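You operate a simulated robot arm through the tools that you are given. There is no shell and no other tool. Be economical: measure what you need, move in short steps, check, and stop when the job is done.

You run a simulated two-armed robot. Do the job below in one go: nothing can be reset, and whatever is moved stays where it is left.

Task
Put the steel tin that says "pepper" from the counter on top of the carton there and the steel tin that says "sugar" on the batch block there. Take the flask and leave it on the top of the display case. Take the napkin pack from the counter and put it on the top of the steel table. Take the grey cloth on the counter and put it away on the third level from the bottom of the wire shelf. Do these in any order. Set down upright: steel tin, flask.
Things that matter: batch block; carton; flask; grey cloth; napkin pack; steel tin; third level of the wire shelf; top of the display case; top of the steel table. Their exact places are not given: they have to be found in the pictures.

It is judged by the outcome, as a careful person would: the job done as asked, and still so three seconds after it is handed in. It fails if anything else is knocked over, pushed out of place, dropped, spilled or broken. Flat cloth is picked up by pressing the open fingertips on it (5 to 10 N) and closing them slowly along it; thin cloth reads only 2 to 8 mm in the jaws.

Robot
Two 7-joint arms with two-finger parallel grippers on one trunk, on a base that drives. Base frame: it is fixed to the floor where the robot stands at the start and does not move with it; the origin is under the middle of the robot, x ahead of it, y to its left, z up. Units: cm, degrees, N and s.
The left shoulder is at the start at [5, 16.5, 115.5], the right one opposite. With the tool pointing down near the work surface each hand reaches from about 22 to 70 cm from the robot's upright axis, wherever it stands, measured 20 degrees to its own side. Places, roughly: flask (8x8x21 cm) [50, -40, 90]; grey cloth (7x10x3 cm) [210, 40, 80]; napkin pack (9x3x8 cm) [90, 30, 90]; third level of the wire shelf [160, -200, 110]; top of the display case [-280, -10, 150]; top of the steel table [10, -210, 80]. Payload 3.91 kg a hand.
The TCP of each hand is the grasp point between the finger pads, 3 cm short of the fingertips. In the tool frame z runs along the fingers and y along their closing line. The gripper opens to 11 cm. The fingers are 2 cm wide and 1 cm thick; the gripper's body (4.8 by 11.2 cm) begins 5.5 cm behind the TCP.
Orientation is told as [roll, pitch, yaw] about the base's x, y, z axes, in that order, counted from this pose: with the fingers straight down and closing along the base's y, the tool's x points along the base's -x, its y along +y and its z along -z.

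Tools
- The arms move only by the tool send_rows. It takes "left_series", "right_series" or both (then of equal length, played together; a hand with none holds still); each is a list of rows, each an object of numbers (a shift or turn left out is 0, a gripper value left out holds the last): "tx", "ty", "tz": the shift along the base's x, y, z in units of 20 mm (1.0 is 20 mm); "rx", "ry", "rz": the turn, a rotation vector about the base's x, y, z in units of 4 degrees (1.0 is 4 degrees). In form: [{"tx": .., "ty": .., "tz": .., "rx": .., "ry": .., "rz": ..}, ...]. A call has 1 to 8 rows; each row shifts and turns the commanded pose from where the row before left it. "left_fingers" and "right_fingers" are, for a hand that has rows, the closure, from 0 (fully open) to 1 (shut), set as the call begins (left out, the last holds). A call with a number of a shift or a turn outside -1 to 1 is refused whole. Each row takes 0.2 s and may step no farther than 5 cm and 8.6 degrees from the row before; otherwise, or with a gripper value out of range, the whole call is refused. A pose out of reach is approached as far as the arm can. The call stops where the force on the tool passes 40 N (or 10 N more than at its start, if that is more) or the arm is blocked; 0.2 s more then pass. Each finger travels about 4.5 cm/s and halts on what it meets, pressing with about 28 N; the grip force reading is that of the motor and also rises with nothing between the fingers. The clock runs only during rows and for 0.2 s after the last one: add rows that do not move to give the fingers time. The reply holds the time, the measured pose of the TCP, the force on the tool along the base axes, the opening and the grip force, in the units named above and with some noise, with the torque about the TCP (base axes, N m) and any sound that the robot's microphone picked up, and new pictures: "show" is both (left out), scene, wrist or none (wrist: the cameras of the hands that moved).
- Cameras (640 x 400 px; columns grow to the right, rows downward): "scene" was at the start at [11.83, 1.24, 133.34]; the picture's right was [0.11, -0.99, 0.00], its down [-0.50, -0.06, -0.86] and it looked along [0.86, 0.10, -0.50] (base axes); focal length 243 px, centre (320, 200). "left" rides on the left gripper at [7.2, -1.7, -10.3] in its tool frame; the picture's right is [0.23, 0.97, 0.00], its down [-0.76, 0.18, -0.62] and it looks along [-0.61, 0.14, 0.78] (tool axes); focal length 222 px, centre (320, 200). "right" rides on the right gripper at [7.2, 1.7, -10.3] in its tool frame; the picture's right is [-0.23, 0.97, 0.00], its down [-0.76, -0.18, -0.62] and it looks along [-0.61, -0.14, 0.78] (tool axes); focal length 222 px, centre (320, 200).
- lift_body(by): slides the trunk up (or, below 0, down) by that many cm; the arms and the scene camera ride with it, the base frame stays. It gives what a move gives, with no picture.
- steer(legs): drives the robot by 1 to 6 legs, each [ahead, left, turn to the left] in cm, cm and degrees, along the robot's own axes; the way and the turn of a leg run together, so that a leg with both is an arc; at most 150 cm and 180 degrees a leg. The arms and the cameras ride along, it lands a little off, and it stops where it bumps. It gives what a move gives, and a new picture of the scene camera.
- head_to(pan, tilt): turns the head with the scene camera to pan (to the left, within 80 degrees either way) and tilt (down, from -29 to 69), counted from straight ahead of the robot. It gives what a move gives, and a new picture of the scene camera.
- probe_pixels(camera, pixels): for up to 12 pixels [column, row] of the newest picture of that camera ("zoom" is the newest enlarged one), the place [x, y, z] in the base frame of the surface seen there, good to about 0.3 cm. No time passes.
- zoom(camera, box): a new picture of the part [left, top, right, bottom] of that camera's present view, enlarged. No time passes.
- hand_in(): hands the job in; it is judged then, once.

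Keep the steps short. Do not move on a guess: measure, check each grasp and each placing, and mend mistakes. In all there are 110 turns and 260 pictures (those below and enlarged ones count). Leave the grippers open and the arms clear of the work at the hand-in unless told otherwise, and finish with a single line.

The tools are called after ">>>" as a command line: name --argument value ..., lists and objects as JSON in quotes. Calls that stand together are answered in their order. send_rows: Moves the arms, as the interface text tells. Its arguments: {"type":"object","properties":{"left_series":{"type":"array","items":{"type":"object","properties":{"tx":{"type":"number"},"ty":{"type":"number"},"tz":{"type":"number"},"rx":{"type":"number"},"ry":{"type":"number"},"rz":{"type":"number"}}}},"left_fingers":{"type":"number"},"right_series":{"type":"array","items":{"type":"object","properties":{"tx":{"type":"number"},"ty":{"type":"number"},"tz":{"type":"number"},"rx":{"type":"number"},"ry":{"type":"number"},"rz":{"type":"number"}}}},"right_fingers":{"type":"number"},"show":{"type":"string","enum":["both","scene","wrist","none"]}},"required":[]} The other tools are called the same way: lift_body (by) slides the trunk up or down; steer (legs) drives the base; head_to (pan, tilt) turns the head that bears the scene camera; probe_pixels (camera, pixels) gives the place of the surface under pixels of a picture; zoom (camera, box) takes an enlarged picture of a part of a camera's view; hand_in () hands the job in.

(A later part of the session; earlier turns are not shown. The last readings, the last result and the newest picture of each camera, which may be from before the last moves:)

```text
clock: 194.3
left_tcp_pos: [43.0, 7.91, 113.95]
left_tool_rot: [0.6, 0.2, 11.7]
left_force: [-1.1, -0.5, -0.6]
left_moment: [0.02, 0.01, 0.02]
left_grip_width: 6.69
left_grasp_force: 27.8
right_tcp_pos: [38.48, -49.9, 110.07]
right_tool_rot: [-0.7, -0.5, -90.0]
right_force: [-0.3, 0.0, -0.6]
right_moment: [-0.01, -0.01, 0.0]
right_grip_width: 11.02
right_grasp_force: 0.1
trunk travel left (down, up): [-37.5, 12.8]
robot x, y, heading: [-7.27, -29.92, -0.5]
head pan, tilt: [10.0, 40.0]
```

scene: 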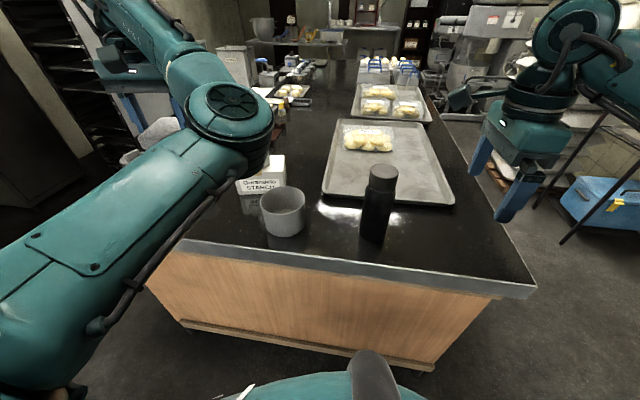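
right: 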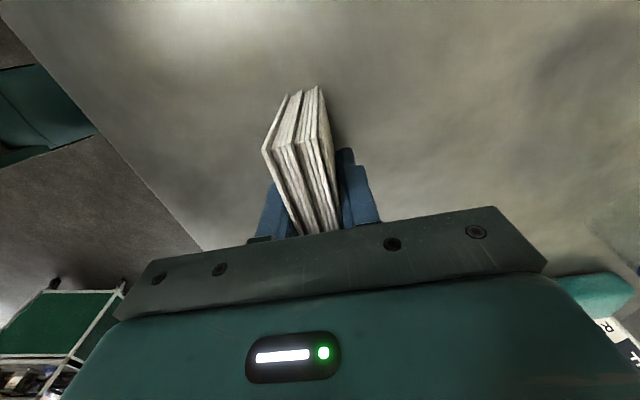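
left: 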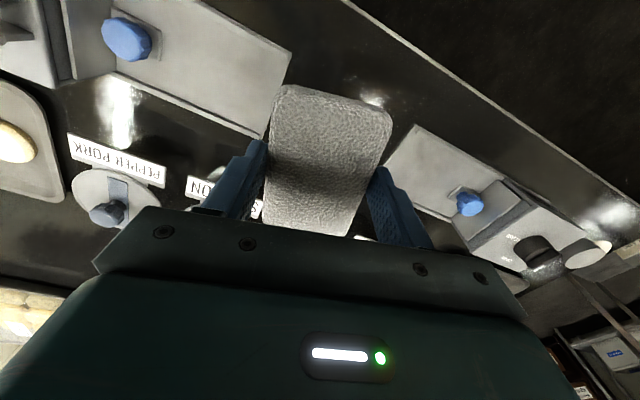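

The flask still stands (380,200). I'll square the cloth (−11.7°), move it 5 cm ahead over the free counter, and lower it.

>>> send_rows --left_series '[{"tx": 0.9, "rz": -1}, {"tx": 0.9, "rz": -1}, {"tx": 0.9, "rz": -0.9}, {"tz": -1}, {"tz": -1}, {"tz": -1}, {"tz": -1}, {"tz": -1}]' --show "none"

>>> send_rows --left_series '[{"tz": -1}, {"tz": -1}, {"tz": -1}, {"tz": -1}, {"tz": -1}, {"tz": -1}]' --show "both"

```text
clock: 196.1
left_tcp_pos: [48.45, 8.22, 103.94]
left_tool_rot: [0.7, 0.2, 0.0]
left_force: [0.6, 0.9, 0.4]
left_moment: [0.01, -0.05, 0.0]
left_grip_width: 6.71
left_grasp_force: 27.9
right_tcp_pos: [38.62, -49.97, 110.03]
right_tool_rot: [-0.7, -0.3, -90.1]
right_force: [0.1, -0.9, -0.6]
right_moment: [0.04, -0.02, -0.04]
right_grip_width: 11.01
right_grasp_force: 0.1
trunk travel left (down, up): [-37.5, 12.8]
robot x, y, heading: [-7.4, -29.82, -0.8]
head pan, tilt: [10.0, 40.0]
```

```text
clock: 197.5
left_tcp_pos: [48.61, 7.98, 91.83]
left_tool_rot: [0.6, 0.2, 0.1]
left_force: [1.6, -0.5, -0.6]
left_moment: [0.03, 0.02, 0.01]
left_grip_width: 6.69
left_grasp_force: 27.6
right_tcp_pos: [38.51, -49.91, 110.05]
right_tool_rot: [-0.7, -0.4, -90.0]
right_force: [1.2, -0.7, -0.3]
right_moment: [-0.03, 0.02, 0.01]
right_grip_width: 11.0
right_grasp_force: 0.1
trunk travel left (down, up): [-37.5, 12.8]
robot x, y, heading: [-7.27, -30.13, -0.6]
head pan, tilt: [10.0, 40.0]
```

scene: 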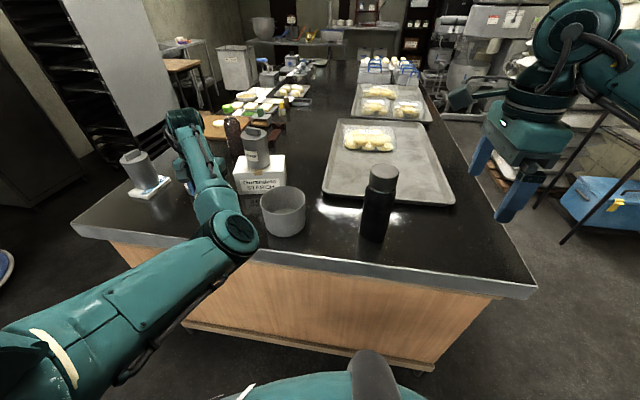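
left: 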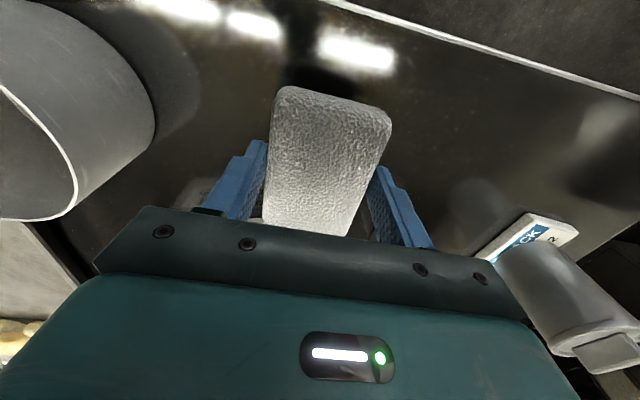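

I'll lower the last 4.5 cm, release, and rise.

>>> send_rows --left_series '[{"tz": -1}, {"tz": -0.8}, {"tz": -0.25}, {"tz": -0.15}]' --show "none"

>>> send_rows --left_series '[{}, {}, {}, {}, {"tz": 0.5}, {"tz": 1}, {"tz": 1}, {"tz": 1}]' --left_fingers 0 --show "none"

>>> send_rows --left_series '[{"tz": 1}, {"tz": 1}, {"tz": 1}, {"tz": 1}, {"tz": 1}, {"tz": 1}, {"tz": 1}, {"tz": 1}]' --show "both"

```text
clock: 198.5
left_tcp_pos: [48.45, 7.96, 87.49]
left_tool_rot: [0.6, 0.2, 0.1]
left_force: [0.3, 0.8, -0.4]
left_moment: [0.0, 0.01, -0.04]
left_grip_width: 6.69
left_grasp_force: 27.8
right_tcp_pos: [38.66, -49.93, 110.14]
right_tool_rot: [-0.7, -0.4, -89.9]
right_force: [-0.3, 0.0, -0.1]
right_moment: [0.0, -0.02, 0.01]
right_grip_width: 11.0
right_grasp_force: 0.2
trunk travel left (down, up): [-37.5, 12.8]
robot x, y, heading: [-7.63, -29.87, -0.9]
head pan, tilt: [10.0, 40.0]
```

```text
clock: 200.3
left_tcp_pos: [48.38, 7.85, 94.41]
left_tool_rot: [0.6, 0.3, 0.1]
left_force: [0.8, 0.5, 0.0]
left_moment: [0.0, 0.0, 0.02]
left_grip_width: 10.98
left_grasp_force: 0.1
right_tcp_pos: [38.55, -49.94, 110.07]
right_tool_rot: [-0.6, -0.4, -90.0]
right_force: [-0.7, 0.1, 0.2]
right_moment: [0.01, 0.03, -0.01]
right_grip_width: 11.01
right_grasp_force: 0.2
trunk travel left (down, up): [-37.5, 12.8]
robot x, y, heading: [-7.14, -30.29, -0.8]
head pan, tilt: [10.0, 40.0]
```

```text
clock: 202.1
left_tcp_pos: [48.49, 7.9, 110.59]
left_tool_rot: [0.5, 0.2, 0.0]
left_force: [-0.1, -0.2, 0.3]
left_moment: [0.02, -0.01, 0.02]
left_grip_width: 11.03
left_grasp_force: 0.0
right_tcp_pos: [38.58, -49.83, 110.13]
right_tool_rot: [-0.6, -0.5, -90.0]
right_force: [-0.1, -0.2, 0.2]
right_moment: [0.01, 0.03, -0.03]
right_grip_width: 10.97
right_grasp_force: 0.0
trunk travel left (down, up): [-37.5, 12.8]
robot x, y, heading: [-7.14, -30.12, -0.7]
head pan, tilt: [10.0, 40.0]
```

scene: 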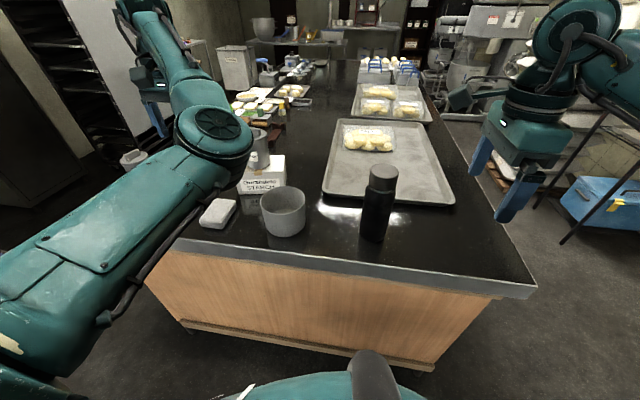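
left: 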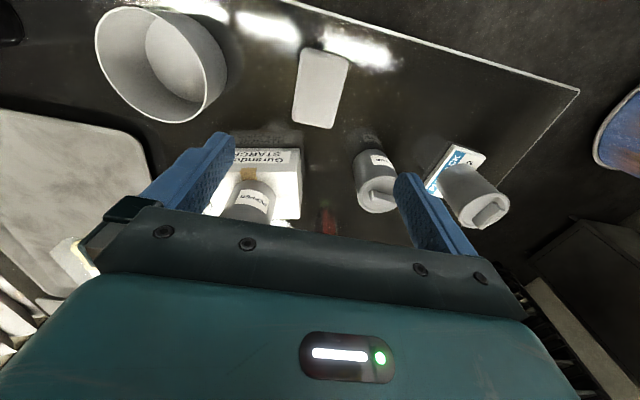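

Cloth is on the counter near (48.5, 8). I turn the right hand back by +90° and shift the robot left 43 cm so the cloth lies in front of the right hand.

>>> send_rows --right_series '[{"rz": 0.98, "tz": 0.3}, {"rz": 0.98, "tz": 0.3}, {"rz": 0.98, "tz": 0.3}, {"rz": 0.98, "tz": 0.3}, {"rz": 0.98, "tz": 0.3}, {"rz": 0.98, "tz": 0.3}, {"rz": 0.98, "tz": 0.3}, {"rz": 0.98, "tz": 0.3}]' --show "none"

>>> send_rows --right_series '[{"rz": 0.98}, {"rz": 0.98}, {"rz": 0.98}, {"rz": 0.98}, {"rz": 0.98}, {"rz": 0.98}, {"rz": 0.98}, {"rz": 0.98}]' --show "none"

>>> send_rows --right_series '[{"rz": 0.98}, {"rz": 0.98}, {"rz": 0.98}, {"rz": 0.98}, {"rz": 0.98}, {"rz": 0.98}, {"rz": 0.98}]' --show "none"

>>> steer --legs '[[4, 43, 0.7]]'

```text
clock: 203.9
left_tcp_pos: [48.56, 7.95, 110.43]
left_tool_rot: [0.6, 0.1, 0.1]
left_force: [-1.3, 0.4, -0.1]
left_moment: [0.01, 0.0, -0.01]
left_grip_width: 10.99
left_grasp_force: 0.1
right_tcp_pos: [38.55, -49.87, 114.99]
right_tool_rot: [-0.6, -0.4, -58.5]
right_force: [-0.2, -0.4, 0.0]
right_moment: [0.01, 0.0, -0.01]
right_grip_width: 10.99
right_grasp_force: 0.1
trunk travel left (down, up): [-37.5, 12.8]
robot x, y, heading: [-7.33, -29.94, -0.8]
head pan, tilt: [10.0, 40.0]
```

```text
clock: 205.7
left_tcp_pos: [48.66, 7.84, 110.58]
left_tool_rot: [0.6, 0.2, 0.1]
left_force: [-0.6, 0.2, 0.3]
left_moment: [-0.01, -0.02, -0.02]
left_grip_width: 11.01
left_grasp_force: 0.1
right_tcp_pos: [38.6, -49.88, 114.88]
right_tool_rot: [-0.6, -0.4, -27.2]
right_force: [0.2, -0.4, 0.1]
right_moment: [-0.01, -0.03, 0.0]
right_grip_width: 11.0
right_grasp_force: 0.0
trunk travel left (down, up): [-37.5, 12.8]
robot x, y, heading: [-7.41, -30.0, -1.0]
head pan, tilt: [10.0, 40.0]
```

```text
clock: 207.3
left_tcp_pos: [48.63, 7.86, 110.51]
left_tool_rot: [0.5, 0.2, 0.2]
left_force: [-0.6, -0.1, -0.1]
left_moment: [0.02, -0.01, -0.02]
left_grip_width: 11.02
left_grasp_force: 0.0
right_tcp_pos: [38.57, -49.95, 114.9]
right_tool_rot: [-0.7, -0.5, 0.2]
right_force: [0.5, 0.5, 0.6]
right_moment: [-0.01, -0.02, 0.0]
right_grip_width: 11.0
right_grasp_force: 0.1
trunk travel left (down, up): [-37.5, 12.8]
robot x, y, heading: [-7.29, -30.0, -0.8]
head pan, tilt: [10.0, 40.0]
```

```text
clock: 209.9
left_tcp_pos: [52.02, 51.64, 110.49]
left_tool_rot: [0.6, 0.2, 1.1]
left_force: [-0.2, -1.1, 0.1]
left_moment: [0.0, -0.02, 0.0]
left_grip_width: 10.98
left_grasp_force: 0.1
right_tcp_pos: [42.98, -6.35, 114.89]
right_tool_rot: [-0.6, -0.4, 1.2]
right_force: [0.1, -0.1, -0.4]
right_moment: [-0.01, -0.02, 0.0]
right_grip_width: 10.98
right_grasp_force: 0.0
trunk travel left (down, up): [-37.5, 12.8]
robot x, y, heading: [-3.43, 12.95, 0.4]
head pan, tilt: [10.0, 40.0]
```

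scene: 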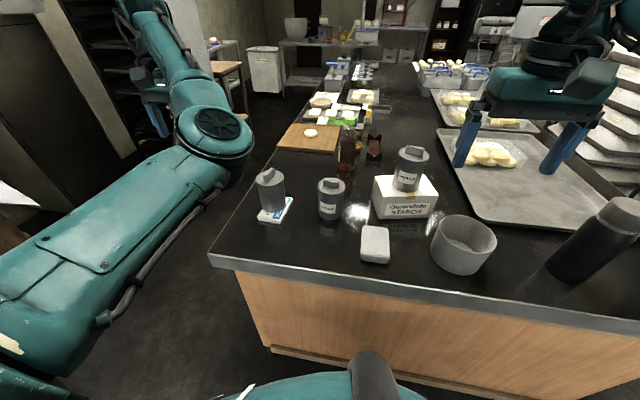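

I'll measure the cloth and swing the right hand over with a 44° tilt.

>>> probe_pixels --camera "scene" --pixels '[[375, 243], [362, 243], [388, 243], [375, 228], [375, 258], [364, 230], [386, 230], [362, 256], [388, 258]]'

>>> send_rows --right_series '[{"ry": -1, "ty": 0.65}, {"ry": -1, "ty": 0.65}, {"ry": -1, "ty": 0.65}, {"ry": -1, "ty": 0.65}, {"ry": -1, "ty": 0.65}, {"ry": -1, "ty": 0.65}, {"ry": -1, "ty": 0.65}, {"ry": -1, "ty": 0.65}]' --show "none"

>>> send_rows --right_series '[{"ry": -1, "ty": 0.65, "tx": -0.4, "tz": -0.8}, {"ry": -1, "ty": 0.65, "tx": -0.4, "tz": -1}, {"ry": -1, "ty": 0.65, "tx": -0.4, "tz": -1}, {"tx": -0.4, "tz": -1}, {"tx": -0.4, "tz": -1}, {"tz": -1}]' --show "both"

```text
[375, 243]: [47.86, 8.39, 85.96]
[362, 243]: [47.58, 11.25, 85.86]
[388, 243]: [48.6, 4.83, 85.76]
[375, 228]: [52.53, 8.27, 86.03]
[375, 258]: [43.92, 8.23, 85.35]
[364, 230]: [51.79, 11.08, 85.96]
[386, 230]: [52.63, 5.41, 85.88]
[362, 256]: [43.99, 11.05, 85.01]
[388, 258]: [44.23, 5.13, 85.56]
```

```text
clock: 211.8
left_tcp_pos: [51.93, 51.76, 110.49]
left_tool_rot: [0.5, 0.3, 1.2]
left_force: [-0.7, -0.2, -0.3]
left_moment: [0.01, 0.03, -0.02]
left_grip_width: 10.98
left_grasp_force: 0.1
right_tcp_pos: [42.96, 3.99, 115.08]
right_tool_rot: [-1.5, -32.5, 1.4]
right_force: [0.3, 0.2, 0.1]
right_moment: [-0.01, 0.02, 0.02]
right_grip_width: 11.02
right_grasp_force: 0.0
trunk travel left (down, up): [-37.5, 12.8]
robot x, y, heading: [-3.24, 12.95, 0.4]
head pan, tilt: [10.0, 40.0]
```

```text
clock: 213.2
left_tcp_pos: [52.08, 51.58, 110.44]
left_tool_rot: [0.6, 0.2, 1.0]
left_force: [0.1, -0.1, -0.3]
left_moment: [0.0, -0.01, 0.01]
left_grip_width: 10.99
left_grasp_force: 0.1
right_tcp_pos: [39.0, 8.0, 103.31]
right_tool_rot: [-1.7, -44.3, 1.5]
right_force: [0.0, -0.9, 0.2]
right_moment: [-0.02, 0.04, -0.01]
right_grip_width: 11.02
right_grasp_force: 0.1
trunk travel left (down, up): [-37.5, 12.8]
robot x, y, heading: [-3.22, 12.82, 0.3]
head pan, tilt: [10.0, 40.0]
```

scene: 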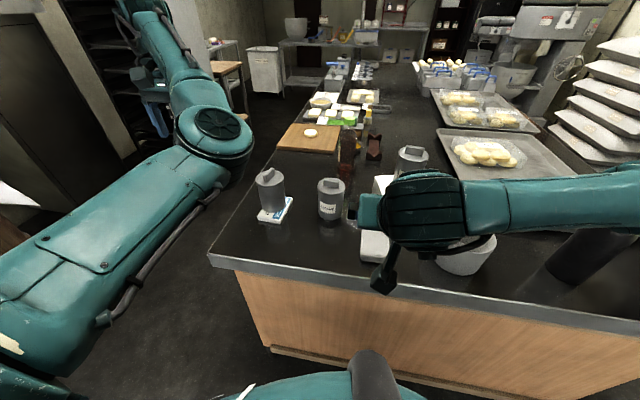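
right: 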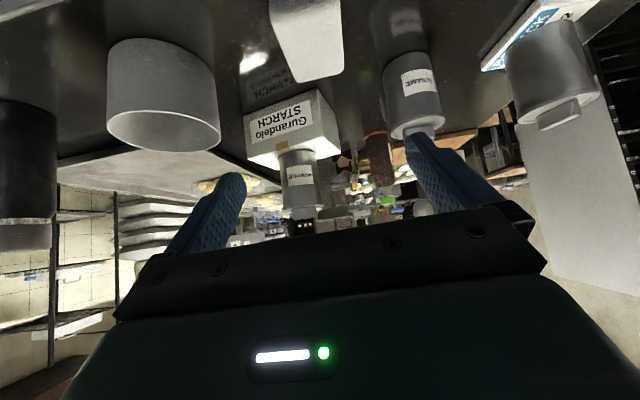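

The cloth's centre is (48.3, 8.15). I'll lower to the approach line, slide in to TCP (46.9, 8.15, 86.6), and close.

>>> send_rows --right_series '[{"tz": -1, "rx": 0.3}, {"tz": -1}, {"tz": -1}, {"tz": -1}]' --show "none"

>>> send_rows --right_series '[{"tx": 0.57, "tz": -0.6}, {"tx": 0.57, "tz": -0.6}, {"tx": 0.57, "tz": -0.6}, {"tx": 0.57, "tz": -0.6}, {"tx": 0.57, "tz": -0.6}, {"tx": 0.57, "tz": -0.6}]' --show "wrist"

```text
clock: 214.2
left_tcp_pos: [52.05, 51.65, 110.53]
left_tool_rot: [0.5, 0.2, 1.1]
left_force: [-0.2, -0.1, -0.2]
left_moment: [-0.02, -0.01, -0.04]
left_grip_width: 11.03
left_grasp_force: 0.0
right_tcp_pos: [39.05, 7.94, 95.24]
right_tool_rot: [-0.2, -44.4, 0.6]
right_force: [0.2, -0.2, 0.4]
right_moment: [0.02, 0.05, 0.02]
right_grip_width: 11.0
right_grasp_force: 0.0
trunk travel left (down, up): [-37.5, 12.8]
robot x, y, heading: [-3.21, 12.52, 0.5]
head pan, tilt: [10.0, 40.0]
```

```text
clock: 215.6
left_tcp_pos: [51.89, 51.58, 110.64]
left_tool_rot: [0.7, 0.2, 1.1]
left_force: [-0.3, 0.4, 0.1]
left_moment: [0.0, -0.01, 0.0]
left_grip_width: 11.0
left_grasp_force: 0.1
right_tcp_pos: [45.88, 7.89, 87.97]
right_tool_rot: [-0.1, -44.4, 0.5]
right_force: [1.1, 0.3, 0.5]
right_moment: [0.02, -0.02, 0.01]
right_grip_width: 10.99
right_grasp_force: 0.0
trunk travel left (down, up): [-37.5, 12.8]
robot x, y, heading: [-3.1, 13.02, 0.2]
head pan, tilt: [10.0, 40.0]
```

right: 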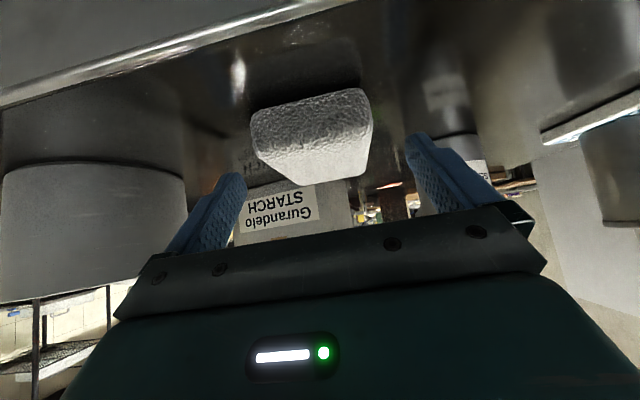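

The cloth is between the fingers. I'll go the last 1.4 cm, close and lift.

>>> send_rows --right_series '[{"tx": 0.3, "tz": -0.35, "ty": 0.1}, {"tx": 0.25, "tz": -0.33}]' --show "none"

>>> send_rows --right_series '[{}, {}, {}, {}, {}, {}]' --right_fingers 1 --show "none"

>>> send_rows --right_series '[{"tz": 0.5}, {"tz": 1}, {"tz": 1}, {"tz": 1}, {"tz": 1}, {"tz": 1}, {"tz": 1}, {"tz": 1}]' --show "wrist"

```text
clock: 216.2
left_tcp_pos: [51.91, 51.75, 110.54]
left_tool_rot: [0.5, 0.2, 1.1]
left_force: [0.2, 0.9, 0.6]
left_moment: [0.02, -0.01, 0.0]
left_grip_width: 11.0
left_grasp_force: 0.1
right_tcp_pos: [46.93, 8.04, 86.45]
right_tool_rot: [-0.1, -44.3, 0.6]
right_force: [0.3, -0.2, 0.3]
right_moment: [-0.01, 0.0, 0.0]
right_grip_width: 10.98
right_grasp_force: 0.1
trunk travel left (down, up): [-37.5, 12.8]
robot x, y, heading: [-3.35, 13.09, 0.4]
head pan, tilt: [10.0, 40.0]
```

```text
clock: 217.6
left_tcp_pos: [51.87, 51.56, 110.45]
left_tool_rot: [0.5, 0.2, 1.1]
left_force: [0.2, 0.2, 0.7]
left_moment: [0.0, -0.01, 0.0]
left_grip_width: 10.98
left_grasp_force: 0.1
right_tcp_pos: [46.75, 7.98, 86.54]
right_tool_rot: [-0.1, -44.4, 0.5]
right_force: [0.1, -0.6, -0.6]
right_moment: [-0.02, 0.01, 0.01]
right_grip_width: 6.72
right_grasp_force: 27.9
trunk travel left (down, up): [-37.5, 12.8]
robot x, y, heading: [-3.16, 13.18, 0.0]
head pan, tilt: [10.0, 40.0]
```

```text
clock: 219.3
left_tcp_pos: [51.91, 51.69, 110.56]
left_tool_rot: [0.7, 0.1, 1.1]
left_force: [0.1, -0.2, -0.5]
left_moment: [-0.01, 0.0, -0.02]
left_grip_width: 10.99
left_grasp_force: 0.2
right_tcp_pos: [46.79, 7.94, 101.67]
right_tool_rot: [0.0, -44.3, 0.4]
right_force: [-0.1, -0.5, -0.6]
right_moment: [0.01, 0.03, 0.02]
right_grip_width: 6.72
right_grasp_force: 28.2
trunk travel left (down, up): [-37.5, 12.8]
robot x, y, heading: [-2.74, 12.7, 0.3]
head pan, tilt: [10.0, 40.0]
```

right: 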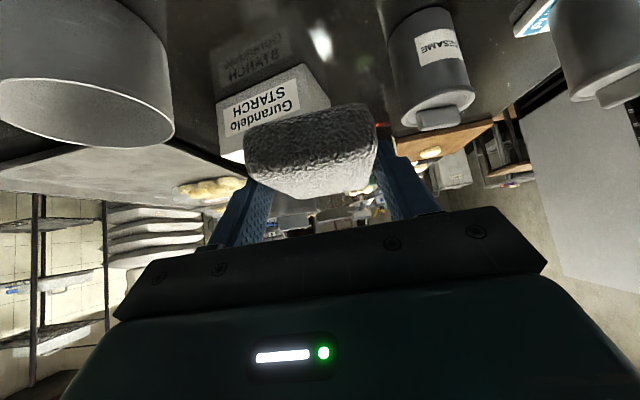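

Cloth is held level by the right hand. I'll raise it and test how far it can retract toward the robot.

>>> send_rows --right_series '[{"tz": 1}, {"tz": 1}, {"tz": 1}, {"tz": 1, "tx": -0.5}, {"tz": 1, "tx": -1, "ty": -0.5}, {"tx": -1, "ty": -1}, {"tx": -1, "ty": -1}, {"tx": -1, "ty": -1}]' --show "none"

>>> steer --legs '[[0, -118, 0]]'

```text
clock: 221.2
left_tcp_pos: [51.74, 51.62, 110.58]
left_tool_rot: [0.6, 0.2, 1.1]
left_force: [-0.4, -0.4, 0.9]
left_moment: [0.02, 0.05, -0.01]
left_grip_width: 10.99
left_grasp_force: 0.0
right_tcp_pos: [37.98, 0.99, 111.86]
right_tool_rot: [-0.1, -44.5, 0.6]
right_force: [0.1, 0.2, 0.0]
right_moment: [0.01, 0.0, -0.03]
right_grip_width: 6.71
right_grasp_force: 28.4
trunk travel left (down, up): [-37.5, 12.8]
robot x, y, heading: [-3.43, 13.0, 0.4]
head pan, tilt: [10.0, 40.0]
```

```text
clock: 227.3
left_tcp_pos: [52.22, -71.07, 110.52]
left_tool_rot: [0.5, 0.3, -0.1]
left_force: [1.1, -0.1, -0.5]
left_moment: [0.0, -0.01, 0.04]
left_grip_width: 10.99
left_grasp_force: 0.0
right_tcp_pos: [37.49, -121.43, 111.83]
right_tool_rot: [-0.1, -44.5, -0.8]
right_force: [-0.1, -0.6, -0.9]
right_moment: [0.01, 0.01, 0.0]
right_grip_width: 6.71
right_grasp_force: 28.0
trunk travel left (down, up): [-37.5, 12.8]
robot x, y, heading: [-3.91, -108.84, -0.8]
head pan, tilt: [10.0, 40.0]
```

scene: 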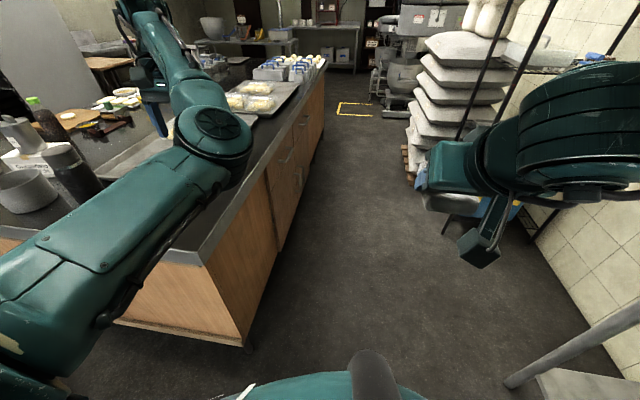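

The right hand is now 41 cm ahead of the axis. I'll drive ahead to x≈87 alongside the counter, then check.

>>> steer --legs '[[91, 0, 0.8], [0, -40, 0]]'

>>> head_to --pan -30 --tilt 25

```text
clock: 234.1
left_tcp_pos: [140.88, -112.05, 110.52]
left_tool_rot: [0.6, 0.2, 0.2]
left_force: [0.2, -0.5, 0.3]
left_moment: [0.05, 0.03, 0.01]
left_grip_width: 11.03
left_grasp_force: 0.0
right_tcp_pos: [126.07, -162.4, 111.89]
right_tool_rot: [-0.2, -44.4, -0.5]
right_force: [0.3, -0.5, -2.1]
right_moment: [0.03, 0.02, -0.01]
right_grip_width: 6.71
right_grasp_force: 28.3
trunk travel left (down, up): [-37.5, 12.8]
robot x, y, heading: [85.16, -150.08, -0.6]
head pan, tilt: [10.0, 40.0]
```

scene: 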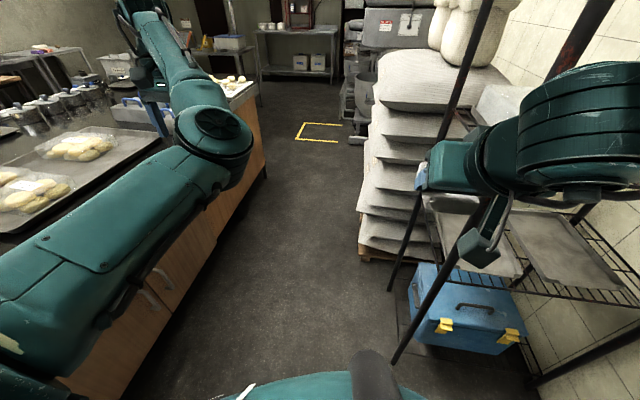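

```text
clock: 235.2
left_tcp_pos: [140.71, -112.01, 110.42]
left_tool_rot: [0.5, 0.2, 0.3]
left_force: [0.8, 0.5, 0.1]
left_moment: [0.02, -0.03, 0.0]
left_grip_width: 11.0
left_grasp_force: 0.2
right_tcp_pos: [126.01, -162.36, 111.92]
right_tool_rot: [0.0, -44.4, -0.5]
right_force: [0.3, 0.7, -0.5]
right_moment: [0.01, 0.01, -0.02]
right_grip_width: 6.72
right_grasp_force: 27.8
trunk travel left (down, up): [-37.5, 12.8]
robot x, y, heading: [85.16, -149.73, -0.5]
head pan, tilt: [-30.0, 25.0]
```

scene: 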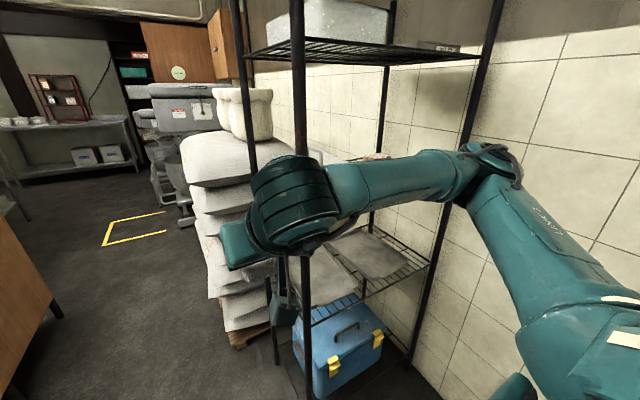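

Clearances: cloth tip x≈132.5, post at 139. I'll strafe right 46 cm with a 2 cm ahead correction.

>>> steer --legs '[[2, -10, 0.5], [0, -36, 0]]'

>>> head_to --pan -10 --tilt 25

>>> zoom --camera "right" --box '[0, 0, 640, 400]'

```text
clock: 238.2
left_tcp_pos: [141.35, -153.82, 110.34]
left_tool_rot: [-0.4, -0.2, 0.7]
left_force: [0.8, 0.1, 0.4]
left_moment: [0.0, 0.01, 0.0]
left_grip_width: 11.01
left_grasp_force: 0.0
right_tcp_pos: [126.55, -202.95, 111.83]
right_tool_rot: [-2.5, -43.8, 3.5]
right_force: [0.6, 0.2, -0.7]
right_moment: [-0.02, -0.01, 0.0]
right_grip_width: 6.72
right_grasp_force: 28.4
trunk travel left (down, up): [-37.5, 12.8]
robot x, y, heading: [86.49, -193.79, -0.1]
head pan, tilt: [-30.0, 25.0]
stopped in leg 2: the robot was blocked; the commanded pose is now the measured one
```

scene: 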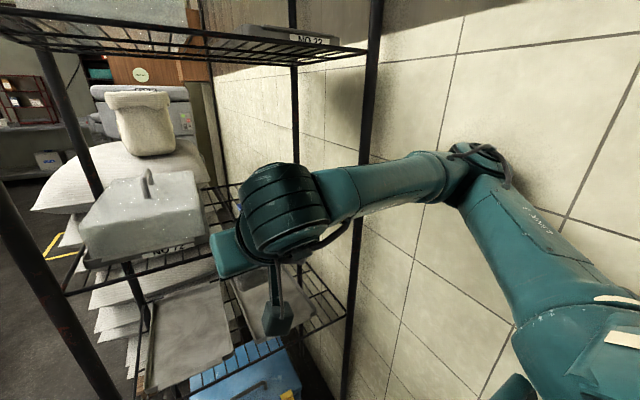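

```text
clock: 239.0
left_tcp_pos: [141.48, -154.03, 110.05]
left_tool_rot: [-0.6, -0.2, 0.6]
left_force: [0.9, -1.0, -0.1]
left_moment: [-0.02, 0.02, -0.03]
left_grip_width: 11.01
left_grasp_force: 0.0
right_tcp_pos: [126.76, -203.05, 111.81]
right_tool_rot: [-2.5, -43.9, 3.5]
right_force: [-0.3, 0.8, -0.3]
right_moment: [0.01, 0.01, -0.02]
right_grip_width: 6.75
right_grasp_force: 28.1
trunk travel left (down, up): [-37.5, 12.8]
robot x, y, heading: [86.18, -194.28, -0.3]
head pan, tilt: [-10.0, 25.0]
```

scene: 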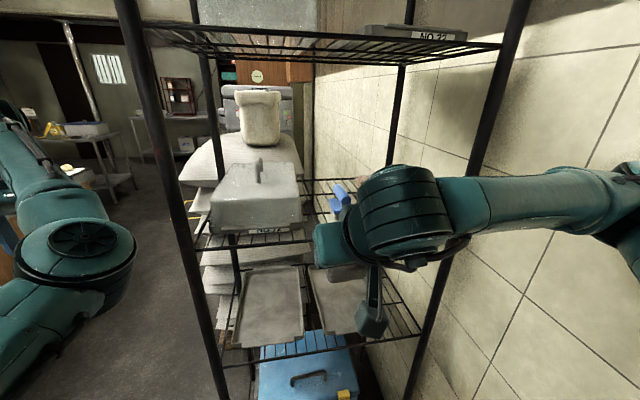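

```text
1.00 times, centred on (320, 200) of right
```

zoom: 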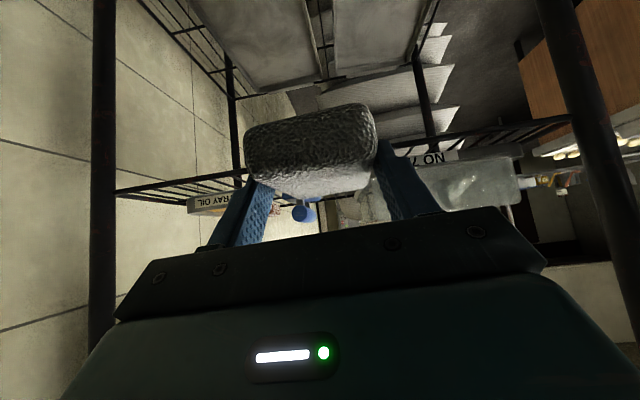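

The right elbow touches the wall, so I'll ease 2 cm left. Meanwhile I measure the third level's items.

>>> probe_pixels --camera "scene" --pixels '[[340, 195], [343, 205], [290, 228], [300, 222], [318, 205], [312, 240], [320, 182], [360, 182], [250, 238], [305, 190]]'

>>> probe_pixels --camera "zoom" --pixels '[[205, 200], [300, 213], [430, 160], [190, 207], [235, 197], [400, 158], [455, 155], [160, 190], [300, 220], [450, 195]]'

>>> steer --legs '[[0, 2, 0]]'

```text
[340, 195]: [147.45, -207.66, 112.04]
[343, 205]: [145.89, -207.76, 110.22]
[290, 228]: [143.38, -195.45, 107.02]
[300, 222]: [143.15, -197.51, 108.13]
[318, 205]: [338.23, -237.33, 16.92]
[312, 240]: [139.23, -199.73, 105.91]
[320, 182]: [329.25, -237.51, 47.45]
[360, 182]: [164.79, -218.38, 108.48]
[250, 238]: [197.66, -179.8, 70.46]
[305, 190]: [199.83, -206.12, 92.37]
```

```text
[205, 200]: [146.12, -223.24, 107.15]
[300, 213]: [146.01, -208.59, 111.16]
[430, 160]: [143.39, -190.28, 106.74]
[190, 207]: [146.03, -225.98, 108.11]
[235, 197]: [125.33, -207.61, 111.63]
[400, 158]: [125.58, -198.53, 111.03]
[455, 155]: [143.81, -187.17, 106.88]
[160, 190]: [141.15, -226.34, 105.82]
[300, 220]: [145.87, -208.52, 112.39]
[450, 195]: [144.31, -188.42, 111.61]
```

```text
clock: 239.8
left_tcp_pos: [141.99, -153.38, 110.41]
left_tool_rot: [0.3, 0.2, 0.5]
left_force: [-0.7, 0.2, -0.3]
left_moment: [0.0, 0.0, -0.03]
left_grip_width: 11.01
left_grasp_force: 0.1
right_tcp_pos: [127.34, -202.88, 111.09]
right_tool_rot: [-1.0, -43.5, 1.8]
right_force: [0.0, 0.0, -1.1]
right_moment: [0.0, 0.01, 0.01]
right_grip_width: 6.71
right_grasp_force: 27.9
trunk travel left (down, up): [-37.5, 12.8]
robot x, y, heading: [86.79, -192.29, -0.2]
head pan, tilt: [-10.0, 25.0]
```

scene: 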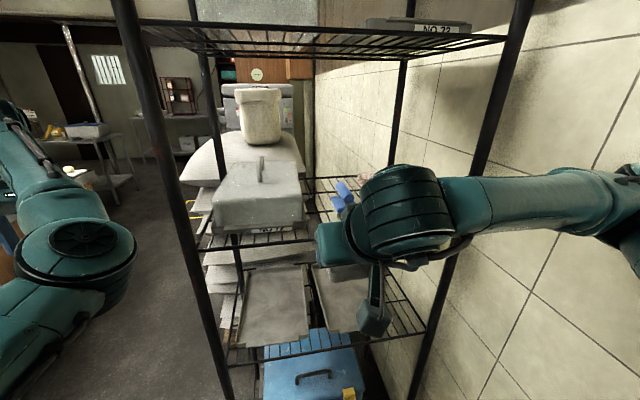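

Items on the level: glass tray up to y≈-198, brush near (146, -208), oil tray from x≈146, y<-217. I'll zoom in to judge the gaps.

>>> zoom --camera "scene" --box '[200, 160, 360, 260]'

>>> zoom --camera "right" --box '[140, 100, 460, 260]'

```text
4.00 times, centred on (280, 210) of scene
```

zoom: 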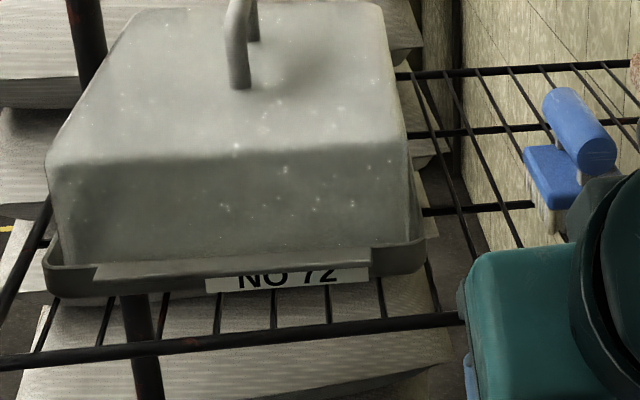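

```text
2.00 times, centred on (300, 180) of right
```

zoom: 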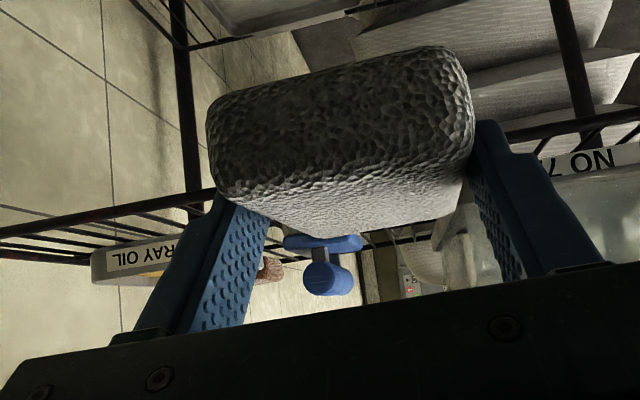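

There is a free corridor between the glass tray (right edge ≈425 in the zoom) and the brush (left ≈525). I'll measure its width.

>>> probe_pixels --camera "scene" --pixels '[[305, 221], [304, 215], [301, 200], [332, 198], [333, 203], [337, 213], [337, 184], [345, 200], [309, 241], [313, 212], [307, 193], [318, 212]]'

```text
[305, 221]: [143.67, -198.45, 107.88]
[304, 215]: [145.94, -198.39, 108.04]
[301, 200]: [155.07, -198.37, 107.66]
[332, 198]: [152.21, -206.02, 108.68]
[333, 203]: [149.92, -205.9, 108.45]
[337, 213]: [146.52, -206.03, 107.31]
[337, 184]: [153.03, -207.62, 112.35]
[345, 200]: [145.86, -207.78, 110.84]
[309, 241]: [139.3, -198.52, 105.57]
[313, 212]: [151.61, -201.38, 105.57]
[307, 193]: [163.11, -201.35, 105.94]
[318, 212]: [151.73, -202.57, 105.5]
```

The corridor is 7.5 cm wide (y -198.4 to -205.9) and the cloth is 6.7. I'll align the cloth to y=-202.15 with zero yaw, then enter partway and check.

>>> send_rows --right_series '[{"ty": 0.36, "rz": -0.28, "rx": 0.18, "tz": 0.2}, {"tx": 1}, {"tx": 1}, {"tx": 1}]' --show "both"

>>> zoom --camera "right" --box '[140, 60, 460, 260]'

>>> zoom --camera "scene" --box '[220, 160, 380, 260]'

```text
clock: 240.8
left_tcp_pos: [142.07, -153.82, 110.47]
left_tool_rot: [0.5, 0.2, 0.5]
left_force: [0.1, 0.8, 0.0]
left_moment: [0.01, -0.02, -0.02]
left_grip_width: 10.99
left_grasp_force: 0.1
right_tcp_pos: [133.32, -202.51, 111.53]
right_tool_rot: [0.3, -43.4, -0.1]
right_force: [-0.7, 0.5, -0.7]
right_moment: [0.04, 0.0, 0.0]
right_grip_width: 6.72
right_grasp_force: 28.1
trunk travel left (down, up): [-37.5, 12.8]
robot x, y, heading: [86.43, -191.74, -0.5]
head pan, tilt: [-10.0, 25.0]
```

scene: 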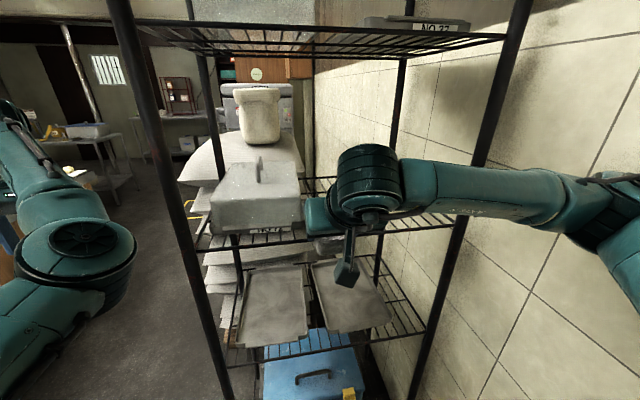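
right: 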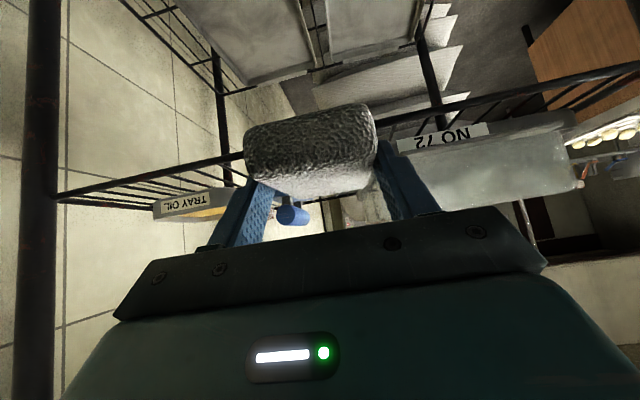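

```text
2.00 times, centred on (300, 160) of right
```

zoom: 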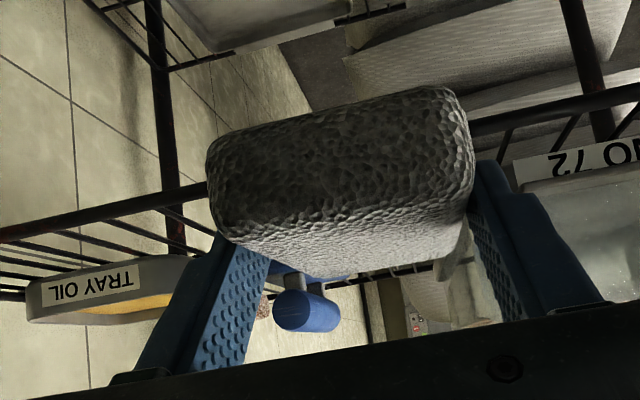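

```text
4.00 times, centred on (300, 210) of scene
```

zoom: 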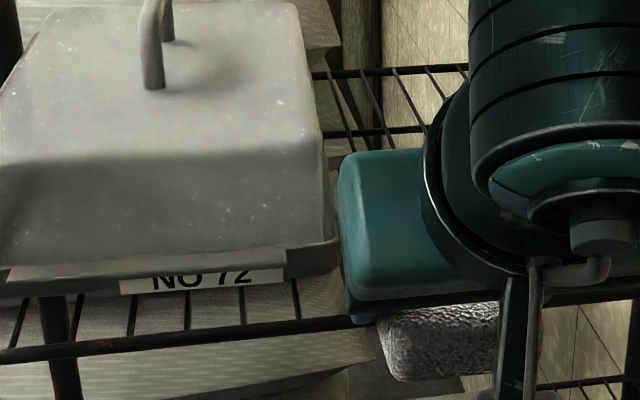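

Aligned. I'll slide in to TCP x≈139.6 and lower gently onto the wires.

>>> send_rows --right_series '[{"tx": 1, "ty": 0.12}, {"tx": 1}, {"tx": 0.9}, {"tx": 0.25, "tz": -0.4}, {"tz": -0.3}, {"tz": -0.2}, {"tz": -0.15}]' --show "both"

>>> zoom --camera "scene" --box '[240, 170, 380, 260]'

```text
clock: 242.4
left_tcp_pos: [142.13, -153.62, 110.52]
left_tool_rot: [0.5, 0.2, 0.4]
left_force: [-0.4, 0.9, -0.1]
left_moment: [0.02, -0.02, 0.02]
left_grip_width: 10.98
left_grasp_force: 0.0
right_tcp_pos: [139.87, -202.28, 109.62]
right_tool_rot: [0.3, -43.8, -0.3]
right_force: [3.7, -0.3, 7.4]
right_moment: [-0.3, -0.65, 0.03]
right_grip_width: 6.74
right_grasp_force: 27.6
trunk travel left (down, up): [-37.5, 12.8]
robot x, y, heading: [86.36, -191.99, -0.1]
head pan, tilt: [-10.0, 25.0]
```

scene: 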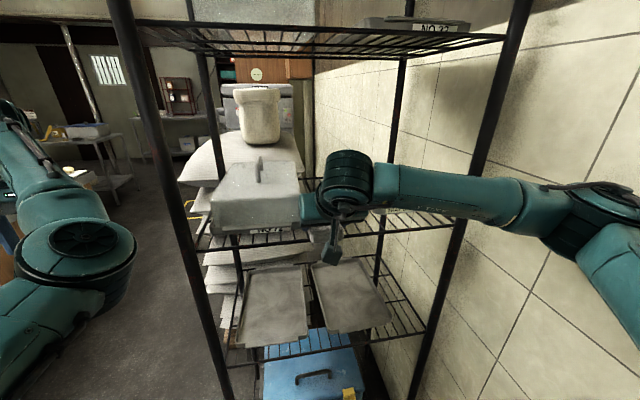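
right: 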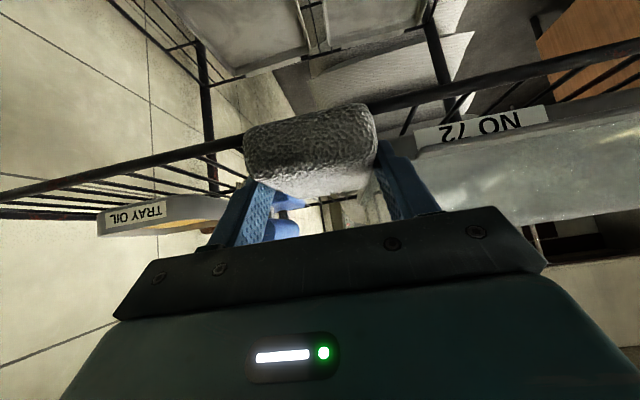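

```text
4.44 times, centred on (310, 215) of scene
```

zoom: 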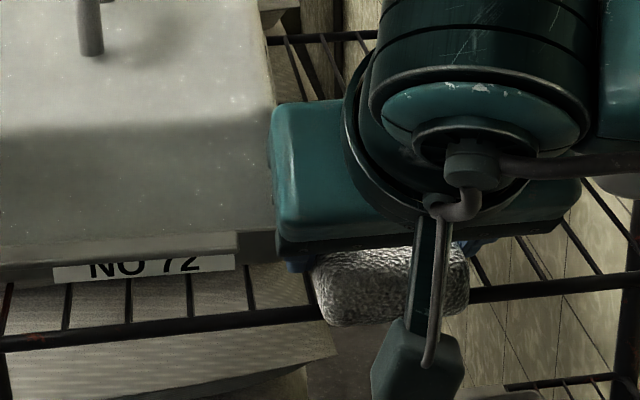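

The cloth rests on the level (7 N). I'll open just a little (8.3 cm), back out along the finger line, and look.

>>> send_rows --right_series '[{}, {}, {}, {"tx": -0.5, "tz": 0.5}, {"tx": -0.8, "tz": 0.6}, {"tx": -1, "tz": 0.3}, {"tx": -1}, {"tx": -1}]' --right_fingers 0.245 --show "both"

>>> zoom --camera "right" --box '[140, 60, 460, 260]'

```text
clock: 244.2
left_tcp_pos: [142.01, -153.72, 110.4]
left_tool_rot: [0.4, 0.2, 0.5]
left_force: [-0.2, -0.1, -0.3]
left_moment: [0.0, -0.02, -0.01]
left_grip_width: 10.99
left_grasp_force: 0.2
right_tcp_pos: [131.19, -202.05, 112.26]
right_tool_rot: [0.3, -43.4, -0.1]
right_force: [0.2, -0.2, 0.3]
right_moment: [0.0, 0.01, 0.02]
right_grip_width: 8.29
right_grasp_force: 0.0
trunk travel left (down, up): [-37.5, 12.8]
robot x, y, heading: [86.42, -191.81, -0.2]
head pan, tilt: [-10.0, 25.0]
```

scene: 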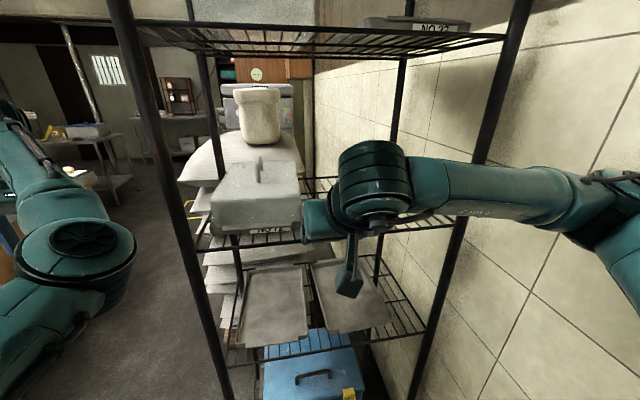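
right: 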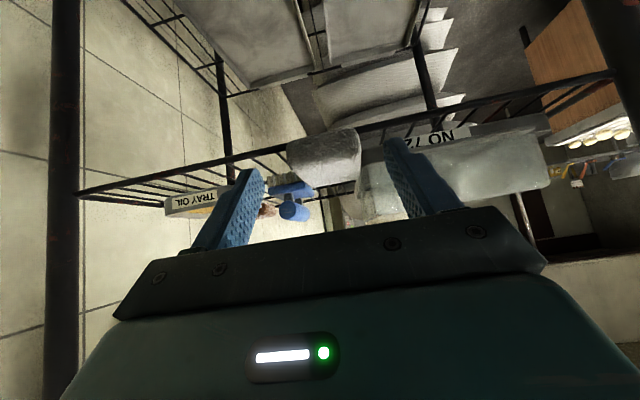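

```text
2.00 times, centred on (300, 160) of right
```

zoom: 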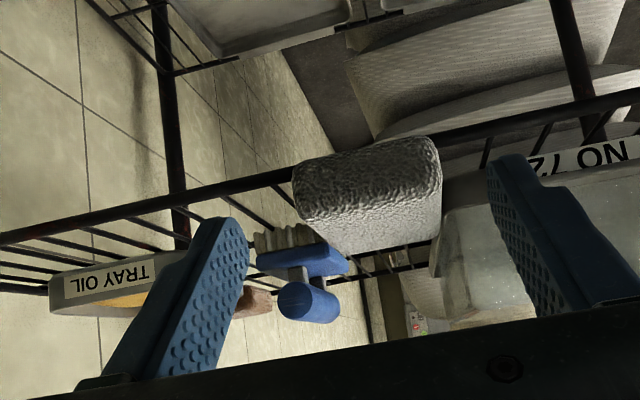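

The cloth sits on the level, slightly over the edge bar. I'll measure it before nudging it in.

>>> probe_pixels --camera "zoom" --pixels '[[300, 200], [368, 190], [438, 165], [325, 250], [430, 235], [375, 240], [305, 175], [430, 145], [260, 240], [490, 165]]'

```text
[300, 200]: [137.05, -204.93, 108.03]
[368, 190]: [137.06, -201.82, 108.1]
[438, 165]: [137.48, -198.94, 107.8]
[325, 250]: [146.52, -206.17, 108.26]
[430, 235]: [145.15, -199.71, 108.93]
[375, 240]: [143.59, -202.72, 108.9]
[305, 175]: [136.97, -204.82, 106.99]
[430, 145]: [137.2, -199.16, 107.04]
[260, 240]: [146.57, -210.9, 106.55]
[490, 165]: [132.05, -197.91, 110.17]
```

Cloth spans x 136.9–146.3, y -198.9…-205.1. I'll close the fingers and push it gently 3 cm inward at its middle.

>>> send_rows --right_series '[{}, {}, {}, {}, {}, {}, {}, {"tz": -0.7}]' --right_fingers 1 --show "none"

>>> send_rows --right_series '[{"tz": -0.7}, {"tx": 0.8}, {"tx": 0.6}, {"tx": 0.3}, {"tx": 0.3}, {"tx": 0.3}, {"tx": 0.3}, {"tx": 0.2}]' --show "wrist"

>>> zoom --camera "right" --box '[140, 60, 460, 260]'

```text
clock: 246.0
left_tcp_pos: [142.08, -153.73, 110.33]
left_tool_rot: [0.5, 0.2, 0.5]
left_force: [-0.5, 0.0, -1.2]
left_moment: [-0.01, -0.03, 0.02]
left_grip_width: 11.0
left_grasp_force: 0.0
right_tcp_pos: [131.05, -202.06, 111.08]
right_tool_rot: [0.3, -43.6, -0.2]
right_force: [0.0, -0.2, 0.4]
right_moment: [0.02, 0.02, -0.01]
right_grip_width: 0.01
right_grasp_force: 27.7
trunk travel left (down, up): [-37.5, 12.8]
robot x, y, heading: [86.37, -192.09, -0.3]
head pan, tilt: [-10.0, 25.0]
```

```text
clock: 247.8
left_tcp_pos: [142.07, -153.67, 110.42]
left_tool_rot: [0.5, 0.2, 0.5]
left_force: [0.5, 0.4, -0.4]
left_moment: [0.02, 0.03, 0.0]
left_grip_width: 11.02
left_grasp_force: 0.0
right_tcp_pos: [136.68, -202.19, 109.51]
right_tool_rot: [0.3, -43.4, -0.1]
right_force: [-0.8, 0.3, 0.1]
right_moment: [-0.02, 0.01, -0.01]
right_grip_width: 0.0
right_grasp_force: 28.3
trunk travel left (down, up): [-37.5, 12.8]
robot x, y, heading: [86.08, -191.61, -0.5]
head pan, tilt: [-10.0, 25.0]
```

right: 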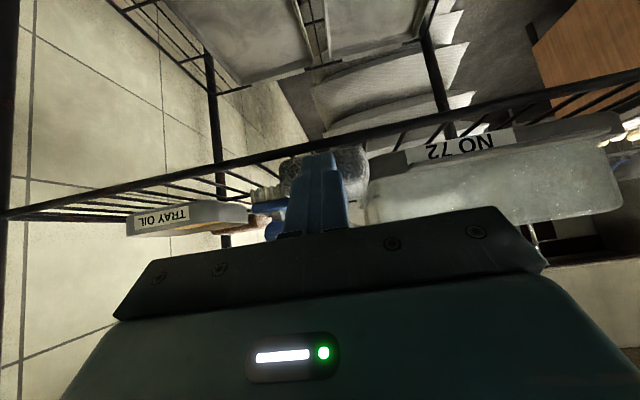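

```text
2.00 times, centred on (300, 160) of right
```

zoom: 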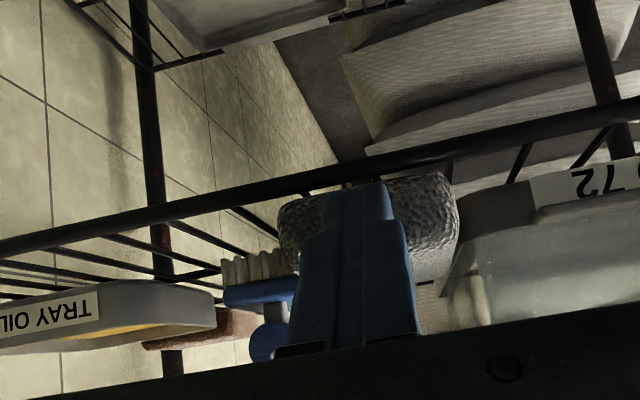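

The cloth's rear is now past the edge bar. I'll back out, check the brush and tray, and leave the shelf.

>>> send_rows --right_series '[{"tx": -0.6}, {"tx": -1, "tz": 0.5}, {"tx": -1, "tz": 0.5}, {"tx": -1, "tz": 0.3}, {"tx": -0.6}]' --right_fingers 1 --show "wrist"

>>> zoom --camera "right" --box '[180, 80, 420, 220]'

>>> probe_pixels --camera "zoom" --pixels '[[320, 200], [250, 200], [400, 200], [370, 230]]'

```text
clock: 249.0
left_tcp_pos: [142.17, -153.7, 110.54]
left_tool_rot: [0.5, 0.2, 0.5]
left_force: [-0.1, -0.9, 0.1]
left_moment: [-0.03, -0.04, 0.01]
left_grip_width: 10.97
left_grasp_force: 0.0
right_tcp_pos: [128.13, -202.26, 112.1]
right_tool_rot: [0.3, -43.3, -0.2]
right_force: [-0.8, -0.1, -0.1]
right_moment: [-0.01, -0.04, -0.01]
right_grip_width: 0.03
right_grasp_force: 27.8
trunk travel left (down, up): [-37.5, 12.8]
robot x, y, heading: [86.45, -191.72, -0.4]
head pan, tilt: [-10.0, 25.0]
```

right: 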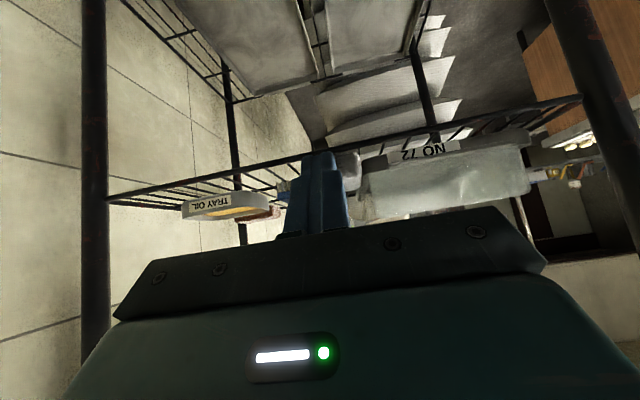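

```text
2.67 times, centred on (300, 150) of right
```

zoom: 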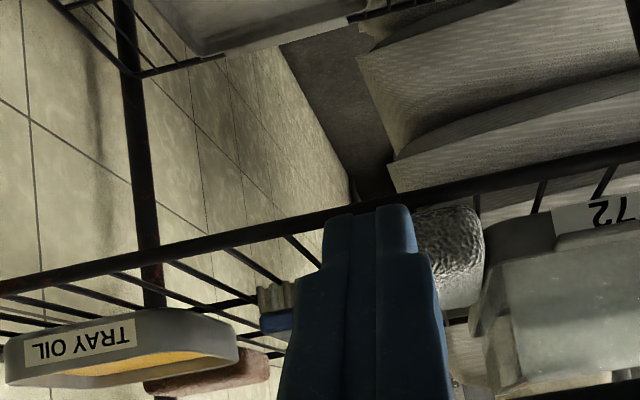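

```text
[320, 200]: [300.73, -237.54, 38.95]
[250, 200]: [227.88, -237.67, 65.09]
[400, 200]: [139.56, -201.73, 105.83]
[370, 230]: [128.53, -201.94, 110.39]
```

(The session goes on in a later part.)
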